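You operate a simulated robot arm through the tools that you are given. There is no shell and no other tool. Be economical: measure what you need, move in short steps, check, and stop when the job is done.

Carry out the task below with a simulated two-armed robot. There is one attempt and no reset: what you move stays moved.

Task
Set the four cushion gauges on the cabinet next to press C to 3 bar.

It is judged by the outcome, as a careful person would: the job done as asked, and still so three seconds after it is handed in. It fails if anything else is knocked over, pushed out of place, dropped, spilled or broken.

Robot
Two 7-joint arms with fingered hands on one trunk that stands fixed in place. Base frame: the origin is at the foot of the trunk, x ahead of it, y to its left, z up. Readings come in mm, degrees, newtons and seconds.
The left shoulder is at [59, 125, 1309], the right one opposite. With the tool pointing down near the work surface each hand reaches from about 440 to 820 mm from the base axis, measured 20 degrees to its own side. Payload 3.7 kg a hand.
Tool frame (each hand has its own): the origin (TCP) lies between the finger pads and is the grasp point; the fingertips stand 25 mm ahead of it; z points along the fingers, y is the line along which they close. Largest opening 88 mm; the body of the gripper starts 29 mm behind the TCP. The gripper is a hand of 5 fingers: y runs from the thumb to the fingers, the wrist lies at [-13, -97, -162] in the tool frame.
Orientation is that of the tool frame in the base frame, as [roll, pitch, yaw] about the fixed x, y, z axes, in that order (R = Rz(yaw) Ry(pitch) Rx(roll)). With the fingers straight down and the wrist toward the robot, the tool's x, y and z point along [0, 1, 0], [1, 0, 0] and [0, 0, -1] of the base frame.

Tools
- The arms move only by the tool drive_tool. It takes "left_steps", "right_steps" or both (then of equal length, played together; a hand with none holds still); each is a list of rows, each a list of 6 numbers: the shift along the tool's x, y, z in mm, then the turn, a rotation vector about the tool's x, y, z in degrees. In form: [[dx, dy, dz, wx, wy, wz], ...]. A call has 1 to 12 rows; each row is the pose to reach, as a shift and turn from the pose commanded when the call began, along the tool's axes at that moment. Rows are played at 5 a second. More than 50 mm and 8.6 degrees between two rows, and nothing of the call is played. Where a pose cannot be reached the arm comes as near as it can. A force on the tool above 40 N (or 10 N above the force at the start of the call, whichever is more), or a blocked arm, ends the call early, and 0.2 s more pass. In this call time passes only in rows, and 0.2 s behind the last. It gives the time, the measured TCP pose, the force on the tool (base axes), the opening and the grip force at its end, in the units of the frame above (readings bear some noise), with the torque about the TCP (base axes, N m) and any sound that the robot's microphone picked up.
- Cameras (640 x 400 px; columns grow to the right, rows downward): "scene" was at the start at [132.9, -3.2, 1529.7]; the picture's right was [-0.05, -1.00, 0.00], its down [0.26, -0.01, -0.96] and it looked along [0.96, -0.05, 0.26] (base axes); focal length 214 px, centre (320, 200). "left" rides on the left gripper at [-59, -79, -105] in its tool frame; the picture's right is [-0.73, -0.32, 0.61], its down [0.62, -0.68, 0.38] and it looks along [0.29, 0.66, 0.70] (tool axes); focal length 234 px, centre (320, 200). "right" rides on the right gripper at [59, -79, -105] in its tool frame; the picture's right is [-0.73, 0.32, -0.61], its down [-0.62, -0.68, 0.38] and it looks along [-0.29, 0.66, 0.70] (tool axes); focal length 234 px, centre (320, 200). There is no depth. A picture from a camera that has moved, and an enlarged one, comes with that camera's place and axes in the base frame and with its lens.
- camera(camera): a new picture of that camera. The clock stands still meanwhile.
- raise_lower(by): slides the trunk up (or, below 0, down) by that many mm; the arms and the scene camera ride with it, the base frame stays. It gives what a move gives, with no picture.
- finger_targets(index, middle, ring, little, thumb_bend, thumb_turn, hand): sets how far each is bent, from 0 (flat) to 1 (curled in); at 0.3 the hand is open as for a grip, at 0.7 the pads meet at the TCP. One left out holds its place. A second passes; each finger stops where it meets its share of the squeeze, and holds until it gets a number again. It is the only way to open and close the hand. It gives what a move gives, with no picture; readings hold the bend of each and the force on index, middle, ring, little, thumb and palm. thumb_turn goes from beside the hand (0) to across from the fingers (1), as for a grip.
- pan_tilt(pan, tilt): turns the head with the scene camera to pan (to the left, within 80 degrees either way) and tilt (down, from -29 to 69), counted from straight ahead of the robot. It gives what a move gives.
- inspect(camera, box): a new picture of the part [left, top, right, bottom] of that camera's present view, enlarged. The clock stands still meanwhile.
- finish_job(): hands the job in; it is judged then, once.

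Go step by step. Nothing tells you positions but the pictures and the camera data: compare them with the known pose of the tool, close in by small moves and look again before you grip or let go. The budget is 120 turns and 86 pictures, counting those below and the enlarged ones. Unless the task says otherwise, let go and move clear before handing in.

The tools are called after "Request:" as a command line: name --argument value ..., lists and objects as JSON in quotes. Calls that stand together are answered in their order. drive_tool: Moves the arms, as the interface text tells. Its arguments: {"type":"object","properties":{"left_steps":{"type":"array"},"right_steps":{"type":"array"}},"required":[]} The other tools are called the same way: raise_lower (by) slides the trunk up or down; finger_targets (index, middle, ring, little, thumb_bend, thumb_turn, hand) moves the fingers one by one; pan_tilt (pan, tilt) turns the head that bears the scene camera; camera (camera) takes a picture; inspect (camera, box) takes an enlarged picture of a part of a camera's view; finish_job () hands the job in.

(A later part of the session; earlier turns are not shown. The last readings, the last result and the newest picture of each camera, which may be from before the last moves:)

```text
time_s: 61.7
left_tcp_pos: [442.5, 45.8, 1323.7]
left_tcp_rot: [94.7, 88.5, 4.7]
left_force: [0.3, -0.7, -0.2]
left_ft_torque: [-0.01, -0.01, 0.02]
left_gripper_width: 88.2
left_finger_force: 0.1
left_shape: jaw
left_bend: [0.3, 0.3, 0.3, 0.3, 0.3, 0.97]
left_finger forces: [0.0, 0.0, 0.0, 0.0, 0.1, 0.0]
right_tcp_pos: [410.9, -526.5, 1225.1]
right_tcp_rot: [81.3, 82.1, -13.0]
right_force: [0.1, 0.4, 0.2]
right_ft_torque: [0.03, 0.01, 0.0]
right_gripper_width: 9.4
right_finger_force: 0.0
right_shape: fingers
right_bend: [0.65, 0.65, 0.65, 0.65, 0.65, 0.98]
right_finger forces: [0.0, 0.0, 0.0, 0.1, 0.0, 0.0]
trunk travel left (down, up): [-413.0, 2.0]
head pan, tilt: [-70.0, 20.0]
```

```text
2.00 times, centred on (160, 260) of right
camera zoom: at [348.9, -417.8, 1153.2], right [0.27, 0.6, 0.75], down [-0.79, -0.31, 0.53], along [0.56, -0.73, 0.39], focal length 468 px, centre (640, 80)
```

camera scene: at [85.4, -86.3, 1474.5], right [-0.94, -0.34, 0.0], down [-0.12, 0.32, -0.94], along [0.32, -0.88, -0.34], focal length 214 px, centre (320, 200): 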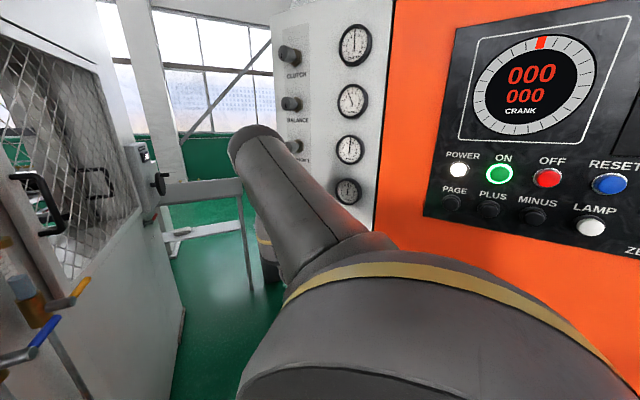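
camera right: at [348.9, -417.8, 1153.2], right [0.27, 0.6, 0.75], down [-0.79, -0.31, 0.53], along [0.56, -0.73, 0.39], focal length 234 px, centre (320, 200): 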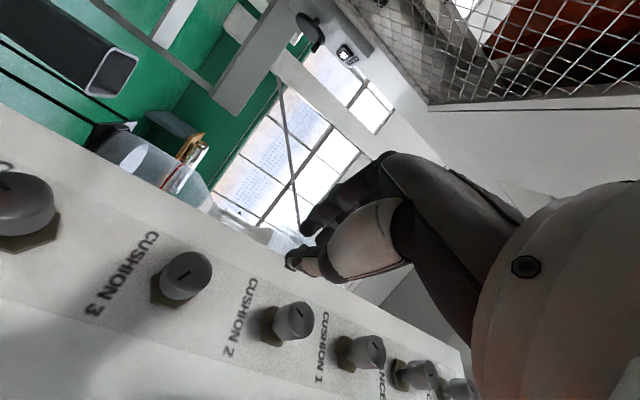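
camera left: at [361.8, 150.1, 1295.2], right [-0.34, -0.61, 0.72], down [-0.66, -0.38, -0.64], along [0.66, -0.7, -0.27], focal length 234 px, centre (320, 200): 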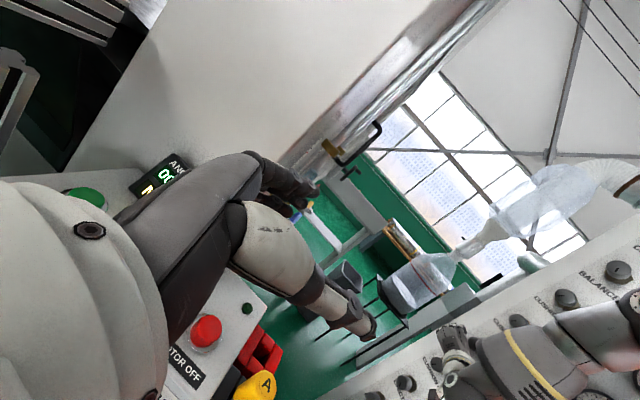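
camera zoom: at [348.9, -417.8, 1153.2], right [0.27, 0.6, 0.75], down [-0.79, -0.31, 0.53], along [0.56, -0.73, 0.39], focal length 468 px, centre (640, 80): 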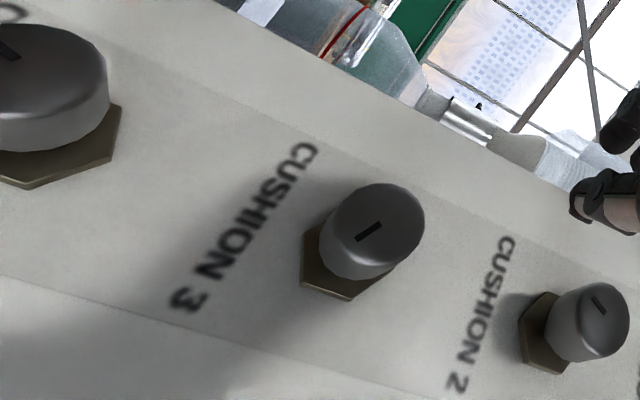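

C3's index mark has clearly rotated counter-clockwise relative to its neighbours. To read its gauge, I'll retreat and roll the hand so its camera sees the gauges.

Request:
drive_tool --right_steps '[[-3, -7, -16, 0, 0, -8], [-6, -14, -32, 0, 0, -16], [-9, -21, -48, 0, 0, -24], [-12, -28, -64, 0, 0, -32], [-16, -35, -80, 0, 0, -40], [-19, -42, -96, 0, 0, -48], [-22, -49, -112, 0, 0, -56], [-25, -57, -128, 0, 0, -64], [-28, -64, -145, 0, 0, -72]]'

Request:
camera --camera "right"

```text
time_s: 63.7
left_tcp_pos: [444.2, 44.1, 1324.4]
left_tcp_rot: [93.2, 88.5, 3.2]
left_force: [0.0, -0.1, 0.6]
left_ft_torque: [-0.02, -0.01, 0.01]
left_gripper_width: 87.6
left_finger_force: 0.0
left_shape: jaw
left_bend: [0.3, 0.3, 0.3, 0.3, 0.3, 0.97]
left_finger forces: [0.1, 0.1, 0.1, 0.0, 0.1, 0.1]
right_tcp_pos: [354.5, -374.5, 1240.8]
right_tcp_rot: [-88.7, 25.7, 176.2]
right_force: [0.0, -0.7, -0.5]
right_ft_torque: [0.01, 0.02, -0.01]
right_gripper_width: 9.4
right_finger_force: 0.1
right_shape: fingers
right_bend: [0.65, 0.65, 0.65, 0.65, 0.65, 0.98]
right_finger forces: [0.0, 0.1, 0.0, 0.0, 0.1, 0.0]
trunk travel left (down, up): [-413.0, 2.0]
head pan, tilt: [-70.0, 20.0]
```

```text
32 pictures are left
camera right: at [276.4, -263.5, 1283.9], right [0.84, 0.55, 0.01], down [0.24, -0.38, 0.89], along [0.49, -0.75, -0.45], focal length 234 px, centre (320, 200)
```

right: 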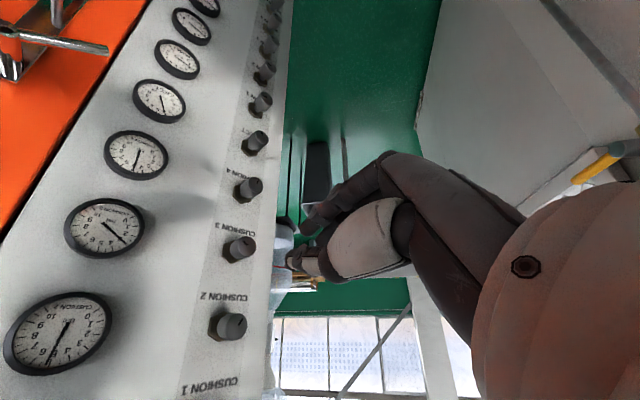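

This pose is fully reachable with the trunk up, and the view includes the gauges. I'll enlarge them.

Request:
inspect --camera "right" --box '[0, 120, 280, 400]'

```text
1.43 times, centred on (140, 260) of right
camera zoom: at [276.4, -263.5, 1283.9], right [0.84, 0.55, 0.01], down [0.24, -0.38, 0.89], along [0.49, -0.75, -0.45], focal length 334 px, centre (577, 114)
```

zoom: 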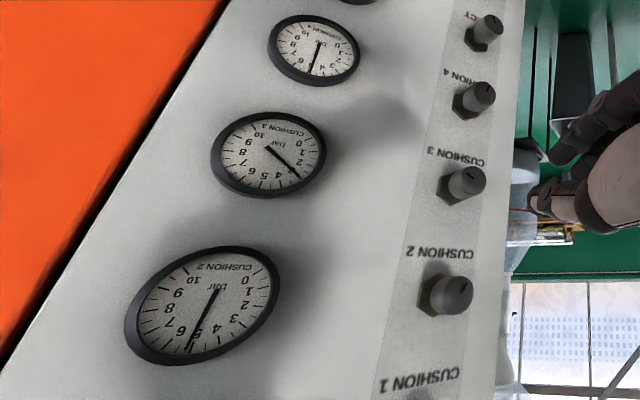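

C3 already reads near 3 bar. I'll zoom in on it and C4.

Request:
inspect --camera "right" --box '[60, 120, 180, 270]'

```text
2.67 times, centred on (120, 195) of right
camera zoom: at [276.4, -263.5, 1283.9], right [0.84, 0.55, 0.01], down [0.24, -0.38, 0.89], along [0.49, -0.75, -0.45], focal length 624 px, centre (853, 213)
```

zoom: 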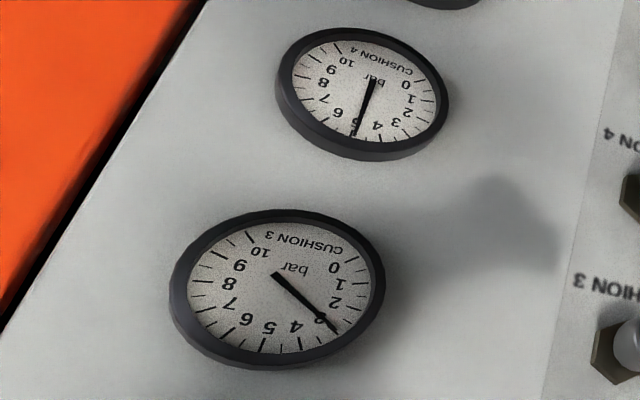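

C3 reads 3.0 bar, so that one is done. Next is C2 (about 5 bar): I'll open the fingers, roll back and line up in front of its knob at about (377, -630, 1289).

Request:
finger_targets --hand "right" --index 0.35 --middle 0.35 --ring 0.35 --little 0.35 --thumb_bend 0.35

Request:
drive_tool --right_steps '[[-7, -3, 26, 0, 0, 8], [-15, -7, 52, 0, 0, 16], [-22, -10, 79, 0, 0, 24], [-30, -14, 105, 0, 0, 32], [-37, -17, 131, 0, 0, 40], [-44, -21, 158, 0, 0, 48], [-52, -24, 184, 0, 0, 56]]'

Request:
camera --camera "right"

```text
time_s: 64.7
left_tcp_pos: [442.1, 44.6, 1323.9]
left_tcp_rot: [94.1, 88.6, 4.1]
left_force: [-0.2, -0.3, 0.7]
left_ft_torque: [-0.02, 0.03, -0.04]
left_gripper_width: 88.0
left_finger_force: 0.1
left_shape: jaw
left_bend: [0.3, 0.3, 0.3, 0.3, 0.3, 0.97]
left_finger forces: [0.0, 0.0, 0.0, 0.1, 0.1, 0.0]
right_tcp_pos: [353.3, -376.2, 1242.1]
right_tcp_rot: [-88.7, 25.7, 176.1]
right_force: [-0.7, -0.4, 0.1]
right_ft_torque: [0.0, 0.01, 0.0]
right_gripper_width: 73.9
right_finger_force: 0.2
right_shape: fingers
right_bend: [0.35, 0.35, 0.35, 0.35, 0.35, 0.98]
right_finger forces: [0.0, 0.1, 0.1, 0.0, 0.1, 0.1]
trunk travel left (down, up): [-413.0, 2.0]
head pan, tilt: [-70.0, 20.0]
```

```text
time_s: 66.3
left_tcp_pos: [443.9, 44.7, 1323.9]
left_tcp_rot: [94.9, 88.5, 4.9]
left_force: [0.6, -0.4, 0.2]
left_ft_torque: [0.01, 0.01, -0.07]
left_gripper_width: 88.0
left_finger_force: 0.0
left_shape: jaw
left_bend: [0.3, 0.3, 0.3, 0.3, 0.3, 0.97]
left_finger forces: [0.1, 0.0, 0.0, 0.1, 0.0, 0.1]
right_tcp_pos: [376.2, -560.4, 1289.1]
right_tcp_rot: [-80.2, 81.7, -174.7]
right_force: [0.9, 0.0, -0.2]
right_ft_torque: [0.0, -0.01, -0.05]
right_gripper_width: 74.0
right_finger_force: 0.1
right_shape: fingers
right_bend: [0.35, 0.35, 0.35, 0.35, 0.35, 0.98]
right_finger forces: [0.1, 0.0, 0.1, 0.1, 0.1, 0.0]
trunk travel left (down, up): [-413.0, 2.0]
head pan, tilt: [-70.0, 20.0]
```

```text
29 pictures are left
camera right: at [299.0, -451.1, 1240.1], right [0.47, 0.59, 0.66], down [-0.61, -0.32, 0.72], along [0.64, -0.74, 0.21], focal length 234 px, centre (320, 200)
```

right: 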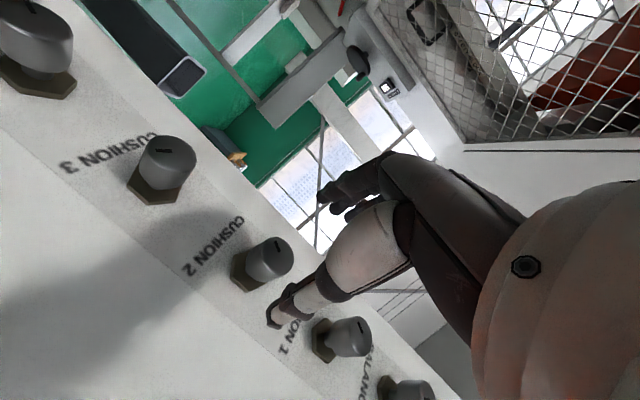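

C2's tip is at about (378, -630, 1290), right on the hand's axis. I'll advance 84 mm, squaring up the small tilt, then grip.

Request:
drive_tool --right_steps '[[0, 2, 21, -1.1, -0.2, 0], [0, 4, 42, -2.2, -0.3, 0], [0, 6, 63, -3.3, -0.5, 0], [0, 8, 83, -4.4, -0.6, 0]]'

Request:
finger_targets --hand "right" --index 0.65 --middle 0.65 --ring 0.65 --little 0.65 --thumb_bend 0.65

Request:
camera --camera "right"

```text
time_s: 67.3
left_tcp_pos: [443.3, 45.1, 1323.7]
left_tcp_rot: [94.8, 88.5, 4.8]
left_force: [0.0, 0.4, -0.3]
left_ft_torque: [0.02, 0.0, 0.02]
left_gripper_width: 87.8
left_finger_force: 0.1
left_shape: jaw
left_bend: [0.3, 0.3, 0.3, 0.3, 0.3, 0.97]
left_finger forces: [0.0, 0.0, 0.0, 0.0, 0.0, 0.0]
right_tcp_pos: [377.7, -566.6, 1292.0]
right_tcp_rot: [-80.5, 81.7, -175.2]
right_force: [0.2, -0.2, -0.6]
right_ft_torque: [0.0, -0.01, -0.01]
right_gripper_width: 73.9
right_finger_force: 0.0
right_shape: fingers
right_bend: [0.35, 0.35, 0.35, 0.35, 0.35, 0.98]
right_finger forces: [0.1, 0.0, 0.0, 0.0, 0.1, 0.0]
right hand out of reach, approached as far as the arm can: row 1, 2, 3, 4
trunk travel left (down, up): [-413.0, 2.0]
head pan, tilt: [-70.0, 20.0]
```

```text
time_s: 68.3
left_tcp_pos: [443.6, 44.3, 1323.4]
left_tcp_rot: [95.3, 88.5, 5.2]
left_force: [0.3, -0.3, 0.4]
left_ft_torque: [0.0, 0.01, 0.03]
left_gripper_width: 87.8
left_finger_force: 0.0
left_shape: jaw
left_bend: [0.3, 0.3, 0.3, 0.3, 0.3, 0.97]
left_finger forces: [0.1, 0.1, 0.1, 0.0, 0.0, 0.0]
right_tcp_pos: [376.3, -567.1, 1291.1]
right_tcp_rot: [-80.9, 81.7, -175.5]
right_force: [0.0, -0.4, 0.2]
right_ft_torque: [0.0, 0.03, -0.02]
right_gripper_width: 8.9
right_finger_force: 0.1
right_shape: fingers
right_bend: [0.65, 0.65, 0.65, 0.65, 0.65, 0.98]
right_finger forces: [0.0, 0.0, 0.0, 0.0, 0.0, 0.1]
trunk travel left (down, up): [-413.0, 2.0]
head pan, tilt: [-70.0, 20.0]
```

```text
28 pictures are left
camera right: at [299.3, -458.0, 1241.8], right [0.47, 0.59, 0.66], down [-0.61, -0.32, 0.72], along [0.64, -0.74, 0.21], focal length 234 px, centre (320, 200)
```

right: 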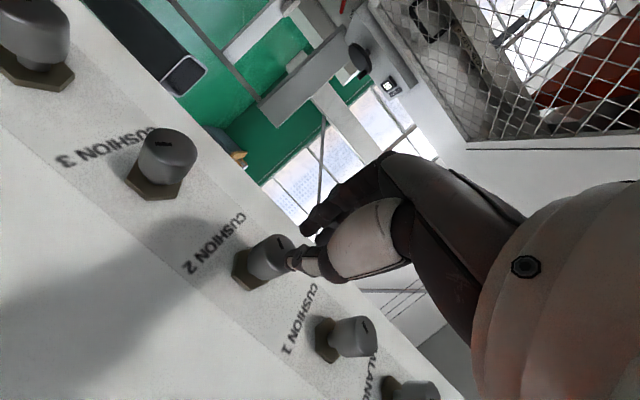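

At this roll the hand stops at y≈-567, short of the knob; rolling toward thumb-down (y up) allows deeper reach. I'll open and roll clockwise 40° in place.

Request:
finger_targets --hand "right" --index 0.35 --middle 0.35 --ring 0.35 --little 0.35 --thumb_bend 0.35

Request:
drive_tool --right_steps '[[0, 0, -2, 0, 0, 8], [0, 0, -2, 0, 0, 16], [0, 0, -2, 0, 0, 24], [0, 0, -2, 0, 0, 32], [0, 0, -2, 0, 0, 40]]'

```text
time_s: 69.3
left_tcp_pos: [442.5, 43.1, 1323.6]
left_tcp_rot: [94.9, 88.5, 4.8]
left_force: [0.1, 0.4, -0.4]
left_ft_torque: [-0.02, 0.04, -0.04]
left_gripper_width: 87.8
left_finger_force: 0.0
left_shape: jaw
left_bend: [0.3, 0.3, 0.3, 0.3, 0.3, 0.97]
left_finger forces: [0.1, 0.0, 0.0, 0.0, 0.0, 0.0]
right_tcp_pos: [376.3, -569.1, 1291.4]
right_tcp_rot: [-81.9, 81.7, -176.6]
right_force: [0.4, 0.0, 0.3]
right_ft_torque: [0.0, 0.02, 0.0]
right_gripper_width: 73.6
right_finger_force: 0.0
right_shape: fingers
right_bend: [0.35, 0.35, 0.35, 0.35, 0.35, 0.98]
right_finger forces: [0.0, 0.1, 0.0, 0.0, 0.0, 0.1]
trunk travel left (down, up): [-413.0, 2.0]
head pan, tilt: [-70.0, 20.0]
```

```text
time_s: 70.5
left_tcp_pos: [443.5, 43.7, 1324.4]
left_tcp_rot: [93.4, 88.5, 3.3]
left_force: [-1.3, 0.6, -0.2]
left_ft_torque: [-0.01, 0.0, -0.01]
left_gripper_width: 87.8
left_finger_force: 0.0
left_shape: jaw
left_bend: [0.3, 0.3, 0.3, 0.3, 0.3, 0.97]
left_finger forces: [0.0, 0.1, 0.1, 0.0, 0.1, 0.0]
right_tcp_pos: [376.7, -566.4, 1291.3]
right_tcp_rot: [87.4, 58.0, -6.7]
right_force: [0.4, 0.0, 0.8]
right_ft_torque: [0.0, -0.01, 0.0]
right_gripper_width: 73.8
right_finger_force: 0.1
right_shape: fingers
right_bend: [0.35, 0.35, 0.35, 0.35, 0.35, 0.98]
right_finger forces: [0.0, 0.0, 0.0, 0.1, 0.0, 0.0]
trunk travel left (down, up): [-413.0, 2.0]
head pan, tilt: [-70.0, 20.0]
```

Reachable at this roll. I'll advance 77 mm with a bit more clockwise roll, onto the C2 knob.

Request:
drive_tool --right_steps '[[1, 1, 15, 0, 0, 4], [2, 2, 31, 0, 0, 8], [4, 3, 46, 0, 0, 12], [5, 4, 61, 0, 0, 16], [6, 4, 77, 0, 0, 16]]'

Request:
camera --camera "right"

```text
time_s: 71.7
left_tcp_pos: [442.9, 44.5, 1323.7]
left_tcp_rot: [94.3, 88.4, 4.3]
left_force: [-0.6, -0.2, -0.5]
left_ft_torque: [0.01, 0.02, 0.02]
left_gripper_width: 88.1
left_finger_force: 0.0
left_shape: jaw
left_bend: [0.3, 0.3, 0.3, 0.3, 0.3, 0.97]
left_finger forces: [0.0, 0.0, 0.0, 0.1, 0.1, 0.0]
right_tcp_pos: [377.5, -644.6, 1289.1]
right_tcp_rot: [88.3, 42.2, -5.7]
right_force: [-0.1, -0.2, 0.0]
right_ft_torque: [0.03, 0.01, 0.0]
right_gripper_width: 74.0
right_finger_force: 0.0
right_shape: fingers
right_bend: [0.35, 0.35, 0.35, 0.35, 0.35, 0.98]
right_finger forces: [0.1, 0.0, 0.0, 0.0, 0.0, 0.0]
trunk travel left (down, up): [-413.0, 2.0]
head pan, tilt: [-70.0, 20.0]
```

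```text
27 pictures are left
camera right: at [376.7, -541.1, 1188.7], right [-0.27, 0.65, 0.71], down [-0.95, -0.31, -0.08], along [0.17, -0.7, 0.7], focal length 234 px, centre (320, 200)
```

right: 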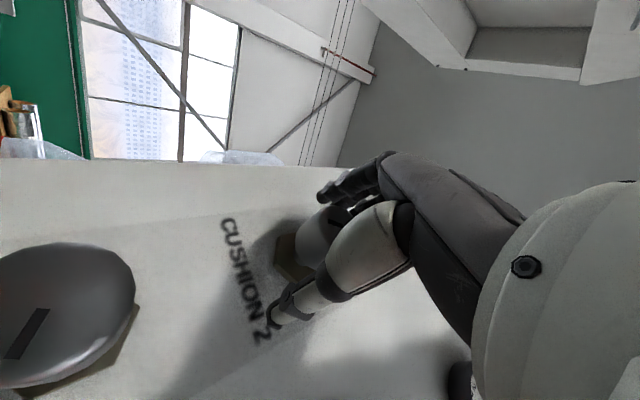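

The C2 knob is between the pads. I'll add 12° of clockwise roll for range, then grip.

Request:
drive_tool --right_steps '[[0, 0, 0, 0, 0, 6], [0, 0, 0, 0, 0, 12]]'

Request:
finger_targets --hand "right" --index 0.65 --middle 0.65 --ring 0.65 --little 0.65 --thumb_bend 0.65

```text
time_s: 72.3
left_tcp_pos: [442.7, 44.0, 1324.3]
left_tcp_rot: [95.1, 88.5, 5.1]
left_force: [0.6, -0.8, -0.1]
left_ft_torque: [-0.02, 0.01, -0.02]
left_gripper_width: 87.9
left_finger_force: 0.1
left_shape: jaw
left_bend: [0.3, 0.3, 0.3, 0.3, 0.3, 0.97]
left_finger forces: [0.0, 0.0, 0.0, 0.0, 0.0, 0.0]
right_tcp_pos: [377.0, -644.3, 1289.1]
right_tcp_rot: [88.5, 30.2, -5.3]
right_force: [-0.1, 0.4, 0.5]
right_ft_torque: [0.0, 0.03, -0.01]
right_gripper_width: 73.9
right_finger_force: 0.0
right_shape: fingers
right_bend: [0.35, 0.35, 0.35, 0.35, 0.35, 0.98]
right_finger forces: [0.0, 0.0, 0.1, 0.1, 0.0, 0.1]
trunk travel left (down, up): [-413.0, 2.0]
head pan, tilt: [-70.0, 20.0]
```

```text
time_s: 73.3
left_tcp_pos: [443.0, 43.7, 1324.7]
left_tcp_rot: [91.5, 88.4, 1.5]
left_force: [-0.2, -0.7, -0.4]
left_ft_torque: [0.01, -0.02, -0.01]
left_gripper_width: 87.6
left_finger_force: 0.1
left_shape: jaw
left_bend: [0.3, 0.3, 0.3, 0.3, 0.3, 0.97]
left_finger forces: [0.0, 0.0, 0.0, 0.0, 0.0, 0.1]
right_tcp_pos: [377.7, -642.3, 1289.1]
right_tcp_rot: [88.5, 30.2, -5.3]
right_force: [1.5, -4.0, 6.7]
right_ft_torque: [-0.07, 0.01, 0.03]
right_gripper_width: 22.5
right_finger_force: 6.4
right_shape: fingers
right_bend: [0.58, 0.6, 0.65, 0.65, 0.61, 0.97]
right_finger forces: [5.3, 3.8, 0.0, 0.1, 2.7, 0.0]
trunk travel left (down, up): [-413.0, 2.0]
head pan, tilt: [-70.0, 20.0]
```

Gripped. I'll turn C2 counter-clockwise 25° and check.

Request:
drive_tool --right_steps '[[0, 0, 0, 0, 0, -5], [0, 0, 0, 0, 0, -10], [0, 0, 0, 0, 0, -15], [0, 0, 0, 0, 0, -20], [0, 0, 0, 0, 0, -25]]'

Request:
inspect --camera "scene" --box '[220, 130, 440, 290]'

```text
time_s: 74.5
left_tcp_pos: [442.9, 43.6, 1325.0]
left_tcp_rot: [95.9, 88.4, 5.8]
left_force: [0.0, 0.2, -0.1]
left_ft_torque: [0.03, 0.04, 0.0]
left_gripper_width: 87.8
left_finger_force: 0.1
left_shape: jaw
left_bend: [0.3, 0.3, 0.3, 0.3, 0.3, 0.97]
left_finger forces: [0.1, 0.0, 0.0, 0.1, 0.0, 0.1]
right_tcp_pos: [377.6, -643.3, 1290.1]
right_tcp_rot: [87.8, 55.2, -6.3]
right_force: [1.6, -3.3, 4.4]
right_ft_torque: [-0.03, -0.02, -0.01]
right_gripper_width: 21.8
right_finger_force: 6.3
right_shape: fingers
right_bend: [0.58, 0.61, 0.65, 0.65, 0.61, 0.97]
right_finger forces: [4.1, 4.4, 0.1, 0.0, 3.4, 0.1]
trunk travel left (down, up): [-413.0, 2.0]
head pan, tilt: [-70.0, 20.0]
```

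```text
2.50 times, centred on (330, 210) of scene
camera zoom: at [75.2, -86.5, 1562.8], right [-0.94, -0.34, 0.0], down [-0.12, 0.32, -0.94], along [0.32, -0.88, -0.34], focal length 536 px, centre (295, 175)
```

zoom: 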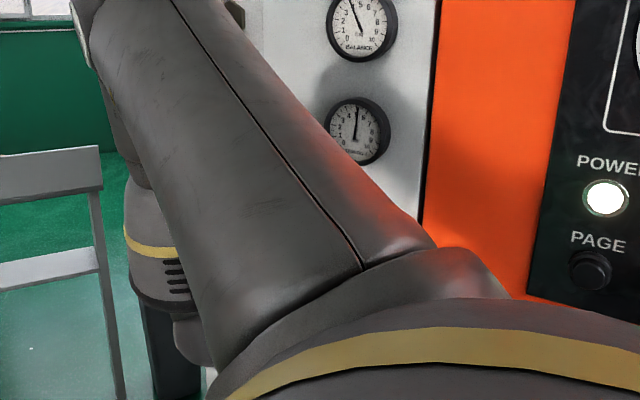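

C2's gauge is hidden from the head by the arm. I'll release, back off and roll to read it with the wrist camera.

Request:
finger_targets --hand "right" --index 0.35 --middle 0.35 --ring 0.35 --little 0.35 --thumb_bend 0.35

Request:
drive_tool --right_steps '[[0, 0, -45, 0, 0, 0], [0, 0, -90, 0, 0, 0], [0, 0, -115, 0, 0, -8], [0, 0, -140, 0, 0, -16], [0, 0, -165, 0, 0, -24], [0, 0, -190, 0, 0, -32], [0, 0, -215, 0, 0, -40], [0, 0, -240, 0, 0, -48], [0, 0, -250, 0, 0, -56], [0, 0, -255, 0, 0, -64], [0, 0, -260, 0, 0, -72], [0, 0, -265, 0, 0, -80]]'

Request:
camera --camera "right"

```text
time_s: 75.5
left_tcp_pos: [443.1, 45.8, 1323.7]
left_tcp_rot: [93.6, 88.5, 3.6]
left_force: [0.2, 0.2, 0.2]
left_ft_torque: [0.01, 0.01, 0.01]
left_gripper_width: 87.8
left_finger_force: 0.1
left_shape: jaw
left_bend: [0.3, 0.3, 0.3, 0.3, 0.3, 0.97]
left_finger forces: [0.0, 0.0, 0.1, 0.1, 0.0, 0.1]
right_tcp_pos: [376.6, -643.5, 1289.2]
right_tcp_rot: [87.6, 55.2, -6.4]
right_force: [-0.2, 0.3, 0.4]
right_ft_torque: [-0.03, 0.04, 0.03]
right_gripper_width: 73.7
right_finger_force: 0.0
right_shape: fingers
right_bend: [0.35, 0.35, 0.35, 0.35, 0.35, 0.97]
right_finger forces: [0.1, 0.0, 0.0, 0.0, 0.1, 0.1]
trunk travel left (down, up): [-413.0, 2.0]
head pan, tilt: [-70.0, 20.0]
```

```text
time_s: 78.1
left_tcp_pos: [443.3, 43.8, 1323.6]
left_tcp_rot: [95.1, 88.5, 5.2]
left_force: [-0.6, -0.9, 0.5]
left_ft_torque: [0.0, 0.02, -0.05]
left_gripper_width: 87.8
left_finger_force: 0.0
left_shape: jaw
left_bend: [0.3, 0.3, 0.3, 0.3, 0.3, 0.97]
left_finger forces: [0.0, 0.1, 0.0, 0.0, 0.1, 0.0]
right_tcp_pos: [397.2, -379.7, 1283.3]
right_tcp_rot: [-88.0, 44.6, 177.1]
right_force: [0.3, -0.1, 0.1]
right_ft_torque: [0.02, -0.02, 0.01]
right_gripper_width: 73.9
right_finger_force: 0.0
right_shape: fingers
right_bend: [0.35, 0.35, 0.35, 0.35, 0.35, 0.97]
right_finger forces: [0.1, 0.1, 0.1, 0.0, 0.0, 0.0]
trunk travel left (down, up): [-413.0, 2.0]
head pan, tilt: [-70.0, 20.0]
```

```text
25 pictures are left
camera right: at [309.6, -266.6, 1295.7], right [0.79, 0.55, 0.27], down [-0.06, -0.36, 0.93], along [0.61, -0.75, -0.25], focal length 234 px, centre (320, 200)
```

right: 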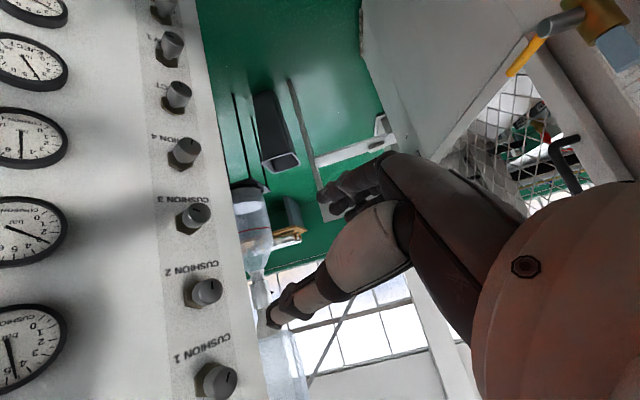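

C2's gauge is at the left edge. I'll zoom on the C2 and C3 gauges.

Request:
inspect --camera "right" --box '[0, 190, 240, 400]'

```text
1.90 times, centred on (120, 295) of right
camera zoom: at [309.6, -266.6, 1295.7], right [0.79, 0.55, 0.27], down [-0.06, -0.36, 0.93], along [0.61, -0.75, -0.25], focal length 446 px, centre (701, 19)
```

zoom: 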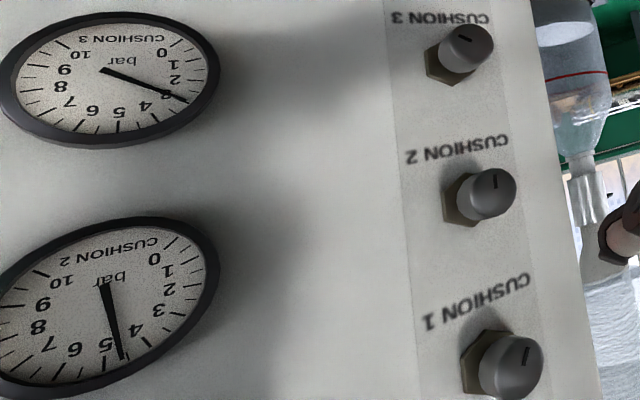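

C2 dropped to about 4.6 bar for 25°, so roughly 50° per bar. It needs about 85° more. I'll go back to C2 with more clockwise pre-roll so each grip turns further.

Request:
drive_tool --right_steps '[[0, -1, 18, 0, 0, 7.7], [1, -1, 36, 0, 0, 15.4], [1, -2, 54, 0, 0, 23.1], [1, -2, 72, 0, 0, 30.8], [2, -3, 90, 0, 0, 38.5], [2, -3, 108, 0, 0, 46.2], [2, -4, 127, 0, 0, 53.9], [3, -4, 145, 0, 0, 61.6], [3, -5, 163, 0, 0, 69.3], [4, -5, 181, 0, 0, 77]]'

```text
time_s: 80.3
left_tcp_pos: [443.6, 43.9, 1324.7]
left_tcp_rot: [96.7, 88.4, 6.7]
left_force: [0.5, 1.0, -0.1]
left_ft_torque: [-0.01, -0.01, -0.04]
left_gripper_width: 87.8
left_finger_force: 0.1
left_shape: jaw
left_bend: [0.3, 0.3, 0.3, 0.3, 0.3, 0.97]
left_finger forces: [0.1, 0.1, 0.1, 0.0, 0.1, 0.0]
right_tcp_pos: [378.2, -560.3, 1288.8]
right_tcp_rot: [87.5, 58.1, -6.6]
right_force: [-0.3, -0.3, 0.6]
right_ft_torque: [0.0, -0.03, -0.04]
right_gripper_width: 73.9
right_finger_force: 0.2
right_shape: fingers
right_bend: [0.35, 0.35, 0.35, 0.35, 0.35, 0.97]
right_finger forces: [0.0, 0.0, 0.1, 0.1, 0.1, 0.0]
trunk travel left (down, up): [-413.0, 2.0]
head pan, tilt: [-70.0, 20.0]
```

Now onto the knob, rolling clockwise toward y-up.

Request:
drive_tool --right_steps '[[1, 1, 17, 0, 0, 4], [2, 2, 34, 0, 0, 8], [3, 3, 51, 0, 0, 14], [4, 4, 68, 0, 0, 21], [5, 4, 84, 0, 0, 28], [5, 4, 84, 0, 0, 36], [5, 4, 84, 0, 0, 44], [5, 4, 84, 0, 0, 52], [5, 4, 84, 0, 0, 60]]'

Request:
finger_targets --hand "right" --index 0.65 --middle 0.65 --ring 0.65 --little 0.65 --thumb_bend 0.65

```text
time_s: 82.3
left_tcp_pos: [442.1, 43.4, 1324.4]
left_tcp_rot: [92.6, 88.4, 2.7]
left_force: [-0.1, 0.2, 0.4]
left_ft_torque: [-0.03, -0.01, 0.0]
left_gripper_width: 87.5
left_finger_force: 0.1
left_shape: jaw
left_bend: [0.3, 0.3, 0.3, 0.3, 0.3, 0.97]
left_finger forces: [0.1, 0.0, 0.0, 0.0, 0.0, 0.0]
right_tcp_pos: [375.1, -643.3, 1289.5]
right_tcp_rot: [88.9, -1.9, -4.4]
right_force: [0.2, 0.3, 0.3]
right_ft_torque: [0.01, 0.0, 0.01]
right_gripper_width: 73.8
right_finger_force: 0.1
right_shape: fingers
right_bend: [0.35, 0.35, 0.35, 0.35, 0.35, 0.97]
right_finger forces: [0.0, 0.0, 0.0, 0.0, 0.0, 0.1]
trunk travel left (down, up): [-413.0, 2.0]
head pan, tilt: [-70.0, 20.0]
```

```text
time_s: 83.3
left_tcp_pos: [441.8, 44.6, 1324.2]
left_tcp_rot: [95.1, 88.4, 5.1]
left_force: [0.4, 0.2, 0.6]
left_ft_torque: [0.03, -0.01, 0.03]
left_gripper_width: 87.7
left_finger_force: 0.1
left_shape: jaw
left_bend: [0.3, 0.3, 0.3, 0.3, 0.3, 0.97]
left_finger forces: [0.1, 0.0, 0.0, 0.0, 0.0, 0.0]
right_tcp_pos: [377.7, -643.7, 1290.2]
right_tcp_rot: [88.8, -1.8, -4.4]
right_force: [0.9, -2.8, 7.8]
right_ft_torque: [-0.06, 0.02, 0.02]
right_gripper_width: 23.7
right_finger_force: 6.2
right_shape: fingers
right_bend: [0.56, 0.61, 0.65, 0.65, 0.61, 0.97]
right_finger forces: [6.6, 3.3, 0.0, 0.0, 2.4, 0.0]
trunk travel left (down, up): [-413.0, 2.0]
head pan, tilt: [-70.0, 20.0]
```

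Gripped at roll ≈0. I'll turn 62° counter-clockwise.

Request:
drive_tool --right_steps '[[0, 0, 0, 0, 0, -6.2], [0, 0, 0, 0, 0, -12.4], [0, 0, 0, 0, 0, -18.6], [0, 0, 0, 0, 0, -24.8], [0, 0, 0, 0, 0, -31], [0, 0, 0, 0, 0, -37.2], [0, 0, 0, 0, 0, -43.4], [0, 0, 0, 0, 0, -49.6], [0, 0, 0, 0, 0, -55.8], [0, 0, 0, 0, 0, -62]]'

Request:
finger_targets --hand "right" --index 0.35 --middle 0.35 --ring 0.35 --little 0.35 --thumb_bend 0.35

Request:
drive_tool --right_steps '[[0, 0, -45, 0, 0, 0], [0, 0, -90, 0, 0, 0], [0, 0, -115, 0, 0, -8], [0, 0, -140, 0, 0, -16], [0, 0, -165, 0, 0, -24], [0, 0, -190, 0, 0, -32], [0, 0, -215, 0, 0, -40], [0, 0, -240, 0, 0, -48], [0, 0, -250, 0, 0, -56], [0, 0, -255, 0, 0, -64], [0, 0, -260, 0, 0, -72], [0, 0, -265, 0, 0, -80]]'

Request:
inspect --camera "right" --box '[0, 190, 240, 400]'

```text
time_s: 85.5
left_tcp_pos: [441.9, 43.8, 1324.8]
left_tcp_rot: [97.2, 88.4, 7.2]
left_force: [-0.5, 0.2, 0.0]
left_ft_torque: [-0.03, 0.02, 0.05]
left_gripper_width: 88.0
left_finger_force: 0.1
left_shape: jaw
left_bend: [0.3, 0.3, 0.3, 0.3, 0.3, 0.97]
left_finger forces: [0.0, 0.0, 0.1, 0.1, 0.0, 0.1]
right_tcp_pos: [376.7, -643.5, 1288.6]
right_tcp_rot: [87.4, 60.2, -6.7]
right_force: [-0.8, -5.3, 6.3]
right_ft_torque: [0.03, -0.05, -0.12]
right_gripper_width: 21.7
right_finger_force: 6.7
right_shape: fingers
right_bend: [0.58, 0.61, 0.65, 0.65, 0.61, 0.98]
right_finger forces: [4.4, 5.6, 0.1, 0.0, 3.1, 0.1]
trunk travel left (down, up): [-413.0, 2.0]
head pan, tilt: [-70.0, 20.0]
```

```text
time_s: 86.5
left_tcp_pos: [442.4, 44.7, 1324.3]
left_tcp_rot: [93.1, 88.6, 3.1]
left_force: [0.6, -0.3, 0.4]
left_ft_torque: [-0.02, 0.01, 0.04]
left_gripper_width: 87.9
left_finger_force: 0.1
left_shape: jaw
left_bend: [0.3, 0.3, 0.3, 0.3, 0.3, 0.97]
left_finger forces: [0.0, 0.0, 0.0, 0.0, 0.0, 0.0]
right_tcp_pos: [376.5, -644.6, 1288.9]
right_tcp_rot: [87.4, 60.2, -6.7]
right_force: [0.1, 0.7, -0.9]
right_ft_torque: [0.01, -0.01, 0.01]
right_gripper_width: 73.8
right_finger_force: 0.1
right_shape: fingers
right_bend: [0.35, 0.35, 0.35, 0.35, 0.35, 0.98]
right_finger forces: [0.1, 0.1, 0.1, 0.0, 0.0, 0.0]
trunk travel left (down, up): [-413.0, 2.0]
head pan, tilt: [-70.0, 20.0]
```

```text
time_s: 89.1
left_tcp_pos: [442.5, 45.8, 1323.7]
left_tcp_rot: [94.7, 88.5, 4.6]
left_force: [0.7, 0.1, -0.1]
left_ft_torque: [-0.01, -0.01, -0.01]
left_gripper_width: 87.9
left_finger_force: 0.1
left_shape: jaw
left_bend: [0.3, 0.3, 0.3, 0.3, 0.3, 0.97]
left_finger forces: [0.0, 0.0, 0.1, 0.0, 0.1, 0.0]
right_tcp_pos: [398.1, -378.8, 1283.7]
right_tcp_rot: [-88.3, 39.7, 176.7]
right_force: [-0.3, -0.4, -0.2]
right_ft_torque: [0.02, 0.0, -0.03]
right_gripper_width: 74.0
right_finger_force: 0.1
right_shape: fingers
right_bend: [0.35, 0.35, 0.35, 0.35, 0.35, 0.98]
right_finger forces: [0.0, 0.0, 0.1, 0.0, 0.0, 0.0]
trunk travel left (down, up): [-413.0, 2.0]
head pan, tilt: [-70.0, 20.0]
```

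```text
1.90 times, centred on (120, 295) of right
camera zoom: at [311.2, -266.5, 1303.8], right [0.81, 0.55, 0.2], down [0.02, -0.36, 0.93], along [0.59, -0.75, -0.3], focal length 446 px, centre (701, 19)
```

zoom: 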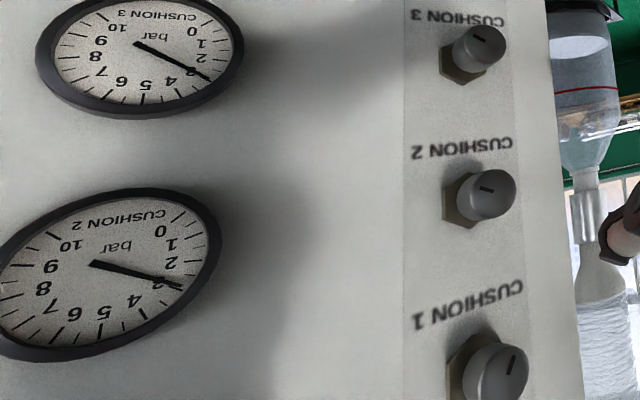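

C2 now looks close to 3. I'll zoom in on C2 and C3 for precise readings.

Request:
inspect --camera "right" --box '[0, 185, 95, 330]'

```text
2.76 times, centred on (48, 258) of right
camera zoom: at [311.2, -266.5, 1303.8], right [0.81, 0.55, 0.2], down [0.02, -0.36, 0.93], along [0.59, -0.75, -0.3], focal length 646 px, centre (1072, 41)
```

zoom: 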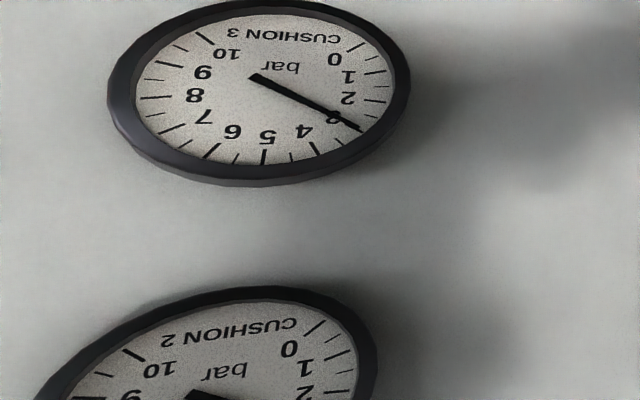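

Request:
inspect --camera "right" --box '[0, 275, 112, 345]'

```text
5.71 times, centred on (56, 310) of right
camera zoom: at [311.2, -266.5, 1303.8], right [0.81, 0.55, 0.2], down [0.02, -0.36, 0.93], along [0.59, -0.75, -0.3], focal length 1338 px, centre (1829, -429)
```

zoom: 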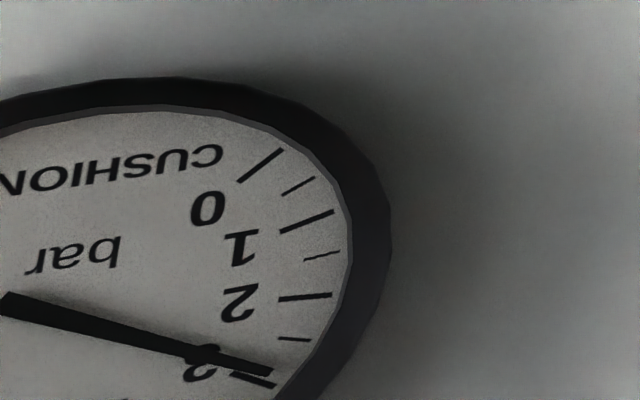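

C2 is slightly low at about 2.86. I'll check C3 at the same magnification.

Request:
inspect --camera "right" --box '[20, 185, 110, 241]'

```text
7.11 times, centred on (65, 213) of right
camera zoom: at [311.2, -266.5, 1303.8], right [0.81, 0.55, 0.2], down [0.02, -0.36, 0.93], along [0.59, -0.75, -0.3], focal length 1665 px, centre (2133, 108)
```

zoom: 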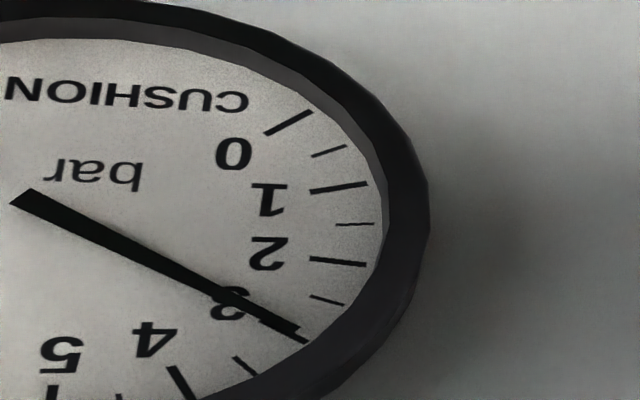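

C3 is about 2.95, fine. C2 needs a 5° nudge clockwise, so I'll go back to its knob.

Request:
drive_tool --right_steps '[[0, 0, 18, 0, 0, 8], [1, -1, 36, 0, 0, 16], [1, -1, 54, 0, 0, 24], [2, -1, 72, 0, 0, 32], [2, -2, 90, 0, 0, 40], [3, -2, 108, 0, 0, 48], [3, -2, 127, 0, 0, 56], [4, -3, 145, 0, 0, 64], [4, -3, 163, 0, 0, 72], [5, -3, 181, 0, 0, 80]]'

Request:
drive_tool --right_steps '[[1, 1, 17, 0, 0, 4], [2, 2, 34, 0, 0, 8], [3, 3, 51, 0, 0, 14], [4, 4, 68, 0, 0, 20], [5, 4, 84, 0, 0, 26]]'

Request:
finger_targets --hand "right" --index 0.65 --middle 0.65 --ring 0.65 --little 0.65 --thumb_bend 0.65

```text
time_s: 91.3
left_tcp_pos: [442.3, 44.3, 1323.2]
left_tcp_rot: [93.9, 88.5, 4.0]
left_force: [-0.2, 0.3, 0.3]
left_ft_torque: [-0.01, -0.01, 0.0]
left_gripper_width: 88.0
left_finger_force: 0.1
left_shape: jaw
left_bend: [0.3, 0.3, 0.3, 0.3, 0.3, 0.97]
left_finger forces: [0.0, 0.0, 0.0, 0.1, 0.0, 0.0]
right_tcp_pos: [379.2, -560.3, 1285.9]
right_tcp_rot: [87.5, 60.1, -6.6]
right_force: [0.1, 0.3, -0.6]
right_ft_torque: [-0.01, 0.0, -0.03]
right_gripper_width: 73.9
right_finger_force: 0.1
right_shape: fingers
right_bend: [0.35, 0.35, 0.35, 0.35, 0.35, 0.98]
right_finger forces: [0.0, 0.0, 0.0, 0.1, 0.0, 0.0]
trunk travel left (down, up): [-413.0, 2.0]
head pan, tilt: [-70.0, 20.0]
```

```text
time_s: 92.5
left_tcp_pos: [443.6, 43.1, 1324.4]
left_tcp_rot: [95.1, 88.5, 5.1]
left_force: [-0.8, -0.8, 0.1]
left_ft_torque: [0.02, 0.01, 0.01]
left_gripper_width: 88.3
left_finger_force: 0.2
left_shape: jaw
left_bend: [0.3, 0.3, 0.3, 0.3, 0.3, 0.97]
left_finger forces: [0.1, 0.1, 0.0, 0.0, 0.0, 0.0]
right_tcp_pos: [376.3, -645.1, 1284.0]
right_tcp_rot: [88.5, 34.2, -5.3]
right_force: [0.3, -0.1, -0.5]
right_ft_torque: [-0.02, 0.0, -0.01]
right_gripper_width: 73.8
right_finger_force: 0.0
right_shape: fingers
right_bend: [0.35, 0.35, 0.35, 0.35, 0.35, 0.98]
right_finger forces: [0.0, 0.1, 0.1, 0.0, 0.0, 0.1]
trunk travel left (down, up): [-413.0, 2.0]
head pan, tilt: [-70.0, 20.0]
```

```text
time_s: 93.5
left_tcp_pos: [443.9, 43.1, 1323.5]
left_tcp_rot: [92.0, 88.5, 2.0]
left_force: [-0.1, -0.1, 0.7]
left_ft_torque: [0.01, -0.03, -0.05]
left_gripper_width: 87.7
left_finger_force: 0.1
left_shape: jaw
left_bend: [0.3, 0.3, 0.3, 0.3, 0.3, 0.97]
left_finger forces: [0.0, 0.0, 0.0, 0.0, 0.0, 0.0]
right_tcp_pos: [376.0, -643.7, 1286.9]
right_tcp_rot: [88.3, 34.2, -5.2]
right_force: [6.9, -4.8, 13.8]
right_ft_torque: [-0.08, 0.06, 0.05]
right_gripper_width: 21.6
right_finger_force: 8.2
right_shape: fingers
right_bend: [0.56, 0.58, 0.63, 0.65, 0.63, 0.98]
right_finger forces: [8.2, 6.1, 1.4, 0.0, 1.2, 0.1]
trunk travel left (down, up): [-413.0, 2.0]
head pan, tilt: [-70.0, 20.0]
```

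The grip is about 4 mm low. I'll centre it and turn 5° clockwise, then release.

Request:
drive_tool --right_steps '[[-1, 4, 0, 0, 0, 0], [-1, 4, 0, 0, 0, 2.5], [-1, 4, 0, 0, 0, 5.5]]'

Request:
finger_targets --hand "right" --index 0.35 --middle 0.35 --ring 0.35 --little 0.35 --thumb_bend 0.35

Request:
drive_tool --right_steps '[[0, 0, -40, 0, 0, 0], [0, 0, -80, 0, 0, -4]]'

```text
time_s: 94.3
left_tcp_pos: [443.2, 43.2, 1324.5]
left_tcp_rot: [92.0, 88.6, 2.0]
left_force: [0.4, 0.1, -0.4]
left_ft_torque: [-0.01, 0.02, 0.02]
left_gripper_width: 87.8
left_finger_force: 0.0
left_shape: jaw
left_bend: [0.3, 0.3, 0.3, 0.3, 0.3, 0.97]
left_finger forces: [0.0, 0.0, 0.1, 0.0, 0.0, 0.0]
right_tcp_pos: [378.4, -643.5, 1288.8]
right_tcp_rot: [88.5, 28.6, -5.4]
right_force: [3.9, -3.2, 4.7]
right_ft_torque: [-0.02, 0.05, 0.06]
right_gripper_width: 21.2
right_finger_force: 5.9
right_shape: fingers
right_bend: [0.58, 0.6, 0.64, 0.65, 0.62, 0.97]
right_finger forces: [4.8, 3.6, 0.5, 0.0, 2.9, 0.0]
trunk travel left (down, up): [-413.0, 2.0]
head pan, tilt: [-70.0, 20.0]
```

```text
time_s: 95.3
left_tcp_pos: [443.8, 44.9, 1323.9]
left_tcp_rot: [92.1, 88.5, 2.1]
left_force: [0.4, 0.9, 0.8]
left_ft_torque: [0.01, 0.02, 0.03]
left_gripper_width: 87.7
left_finger_force: 0.0
left_shape: jaw
left_bend: [0.3, 0.3, 0.3, 0.3, 0.3, 0.97]
left_finger forces: [0.1, 0.1, 0.0, 0.1, 0.0, 0.1]
right_tcp_pos: [377.4, -644.3, 1288.3]
right_tcp_rot: [88.5, 28.6, -5.3]
right_force: [-0.4, -0.8, -0.2]
right_ft_torque: [0.0, -0.01, 0.0]
right_gripper_width: 73.6
right_finger_force: 0.2
right_shape: fingers
right_bend: [0.35, 0.35, 0.35, 0.35, 0.35, 0.97]
right_finger forces: [0.0, 0.0, 0.0, 0.0, 0.0, 0.0]
trunk travel left (down, up): [-413.0, 2.0]
head pan, tilt: [-70.0, 20.0]
```

```text
time_s: 95.9
left_tcp_pos: [442.5, 44.1, 1324.9]
left_tcp_rot: [97.1, 88.4, 7.1]
left_force: [0.7, -0.1, -1.1]
left_ft_torque: [0.0, -0.01, 0.04]
left_gripper_width: 87.7
left_finger_force: 0.0
left_shape: jaw
left_bend: [0.3, 0.3, 0.3, 0.3, 0.3, 0.97]
left_finger forces: [0.1, 0.0, 0.0, 0.0, 0.1, 0.0]
right_tcp_pos: [393.6, -598.4, 1290.4]
right_tcp_rot: [88.6, 32.8, -5.2]
right_force: [-0.7, 0.5, -0.6]
right_ft_torque: [-0.01, 0.0, -0.01]
right_gripper_width: 73.9
right_finger_force: 0.0
right_shape: fingers
right_bend: [0.35, 0.35, 0.35, 0.35, 0.35, 0.97]
right_finger forces: [0.0, 0.1, 0.0, 0.1, 0.0, 0.0]
right hand out of reach, approached as far as the arm can: row 1, 2
trunk travel left (down, up): [-413.0, 2.0]
head pan, tilt: [-70.0, 20.0]
```

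Clear of the knob. Now to C4 (z≈1065): I'll back off, roll a bit, and move down past C3 with the fingertips well in front of the knobs.

Request:
drive_tool --right_steps '[[-6, -4, -13, 0, 0, -8], [-11, -7, -26, 0, 0, -16], [-16, -11, -39, 0, 0, -24], [5, -43, -42, 0, 0, -26], [26, -75, -45, 0, 0, -26], [47, -107, -48, 0, 0, -26], [68, -140, -48, 0, 0, -26], [89, -172, -48, 0, 0, -26], [105, -200, -48, 0, 0, -26]]'

Request:
camera --camera "right"

```text
time_s: 97.9
left_tcp_pos: [442.5, 45.9, 1324.8]
left_tcp_rot: [94.4, 88.5, 4.4]
left_force: [-0.3, -0.4, 0.0]
left_ft_torque: [-0.01, 0.03, 0.0]
left_gripper_width: 87.8
left_finger_force: 0.1
left_shape: jaw
left_bend: [0.3, 0.3, 0.3, 0.3, 0.3, 0.97]
left_finger forces: [0.1, 0.1, 0.0, 0.0, 0.0, 0.0]
right_tcp_pos: [387.2, -572.8, 1200.4]
right_tcp_rot: [87.8, 58.8, -6.4]
right_force: [1.0, -0.2, -0.6]
right_ft_torque: [0.0, 0.05, -0.04]
right_gripper_width: 73.7
right_finger_force: 0.1
right_shape: fingers
right_bend: [0.35, 0.35, 0.35, 0.35, 0.35, 0.97]
right_finger forces: [0.0, 0.0, 0.0, 0.1, 0.1, 0.0]
right hand out of reach, approached as far as the arm can: row 6, 7, 8, 9
trunk travel left (down, up): [-413.0, 2.0]
head pan, tilt: [-70.0, 20.0]
```

```text
19 pictures are left
camera right: at [358.7, -466.9, 1107.1], right [-0.05, 0.63, 0.78], down [-0.93, -0.31, 0.19], along [0.36, -0.71, 0.6], focal length 234 px, centre (320, 200)
```

right: 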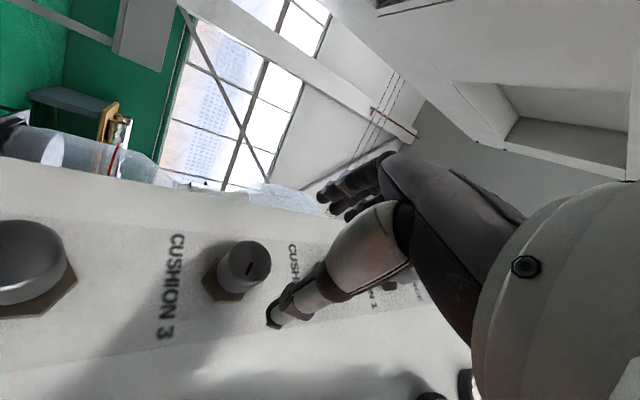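

The arm can't go lower at this trunk height. The C2 arm posture worked well, so I'll restore it and lower the trunk by one two-row distance (≈224 mm) to face C4.

Request:
drive_tool --right_steps '[[-27, 12, -5, 0, 0, 0], [-55, 25, -8, 0, 0, 0], [-82, 37, -8, 0, 0, 0]]'

Request:
raise_lower --by -224

Request:
camera --camera "right"

Request:
camera --camera "scene"

```text
time_s: 98.7
left_tcp_pos: [443.0, 44.7, 1324.5]
left_tcp_rot: [93.3, 88.4, 3.3]
left_force: [0.3, -0.3, -0.1]
left_ft_torque: [0.0, 0.0, -0.01]
left_gripper_width: 88.1
left_finger_force: 0.1
left_shape: jaw
left_bend: [0.3, 0.3, 0.3, 0.3, 0.3, 0.97]
left_finger forces: [0.0, 0.0, 0.0, 0.0, 0.0, 0.0]
right_tcp_pos: [373.8, -559.0, 1292.1]
right_tcp_rot: [87.5, 58.7, -6.6]
right_force: [-0.3, 0.4, 0.9]
right_ft_torque: [-0.01, 0.03, 0.03]
right_gripper_width: 73.8
right_finger_force: 0.0
right_shape: fingers
right_bend: [0.35, 0.35, 0.35, 0.35, 0.35, 0.97]
right_finger forces: [0.1, 0.0, 0.1, 0.0, 0.0, 0.1]
trunk travel left (down, up): [-413.0, 2.0]
head pan, tilt: [-70.0, 20.0]
```

```text
time_s: 101.0
left_tcp_pos: [474.2, 44.4, 1042.1]
left_tcp_rot: [-90.6, 82.0, 179.4]
left_force: [0.7, 1.1, 12.2]
left_ft_torque: [0.23, -0.5, 0.01]
left_gripper_width: 87.7
left_finger_force: 0.1
left_shape: jaw
left_bend: [0.3, 0.3, 0.3, 0.31, 0.3, 0.97]
left_finger forces: [0.1, 0.0, 0.0, 12.7, 0.0, 0.0]
right_tcp_pos: [403.9, -559.1, 1005.1]
right_tcp_rot: [83.4, 70.4, -10.4]
right_force: [-0.1, 0.9, 1.1]
right_ft_torque: [0.04, 0.01, 0.01]
right_gripper_width: 74.1
right_finger_force: 0.1
right_shape: fingers
right_bend: [0.35, 0.35, 0.35, 0.35, 0.35, 0.97]
right_finger forces: [0.1, 0.0, 0.1, 0.1, 0.1, 0.0]
trunk travel left (down, up): [-189.0, 226.0]
head pan, tilt: [-70.0, 20.0]
```

```text
18 pictures are left
camera right: at [356.5, -454.6, 919.1], right [0.11, 0.63, 0.77], down [-0.87, -0.31, 0.38], along [0.47, -0.71, 0.52], focal length 234 px, centre (320, 200)
```

right: 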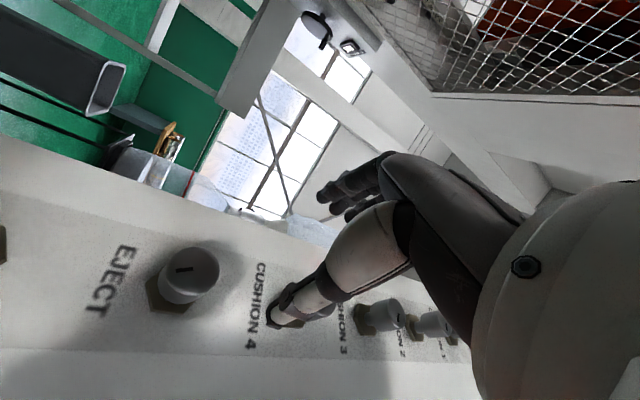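

```text
17 pictures are left
camera scene: at [194.9, -86.5, 1333.3], right [-0.94, -0.34, 0.0], down [-0.12, 0.32, -0.94], along [0.32, -0.88, -0.34], focal length 214 px, centre (320, 200)
```

scene: 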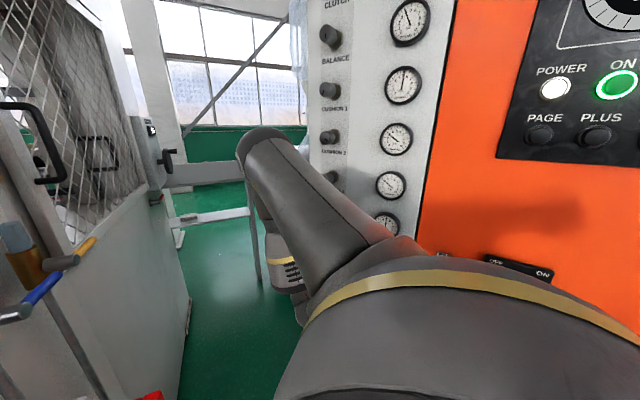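

Lowering also carried the body forward, and the left hand's little finger is pressing on something (12.7 N) near press A's control box. I'll raise at once.

Request:
raise_lower --by 45

Request:
camera --camera "left"

```text
time_s: 101.9
left_tcp_pos: [476.2, 44.7, 1084.2]
left_tcp_rot: [-90.4, 81.5, 179.6]
left_force: [0.2, 0.0, 0.3]
left_ft_torque: [0.01, 0.0, -0.03]
left_gripper_width: 87.7
left_finger_force: 0.0
left_shape: jaw
left_bend: [0.3, 0.3, 0.3, 0.3, 0.3, 0.97]
left_finger forces: [0.0, 0.1, 0.0, 0.1, 0.1, 0.0]
right_tcp_pos: [405.2, -559.7, 1047.6]
right_tcp_rot: [83.9, 70.8, -10.0]
right_force: [1.0, -0.4, 0.3]
right_ft_torque: [0.02, 0.02, 0.0]
right_gripper_width: 73.5
right_finger_force: 0.1
right_shape: fingers
right_bend: [0.35, 0.35, 0.35, 0.35, 0.35, 0.97]
right_finger forces: [0.0, 0.0, 0.1, 0.0, 0.0, 0.1]
trunk travel left (down, up): [-234.0, 181.0]
head pan, tilt: [-70.0, 20.0]
```

```text
16 pictures are left
camera left: at [406.2, 149.1, 1154.8], right [-0.21, -0.61, 0.76], down [-0.77, -0.38, -0.52], along [0.61, -0.7, -0.39], focal length 234 px, centre (320, 200)
```

left: 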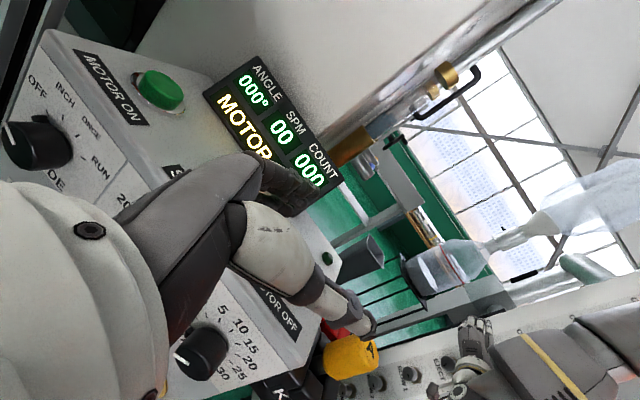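

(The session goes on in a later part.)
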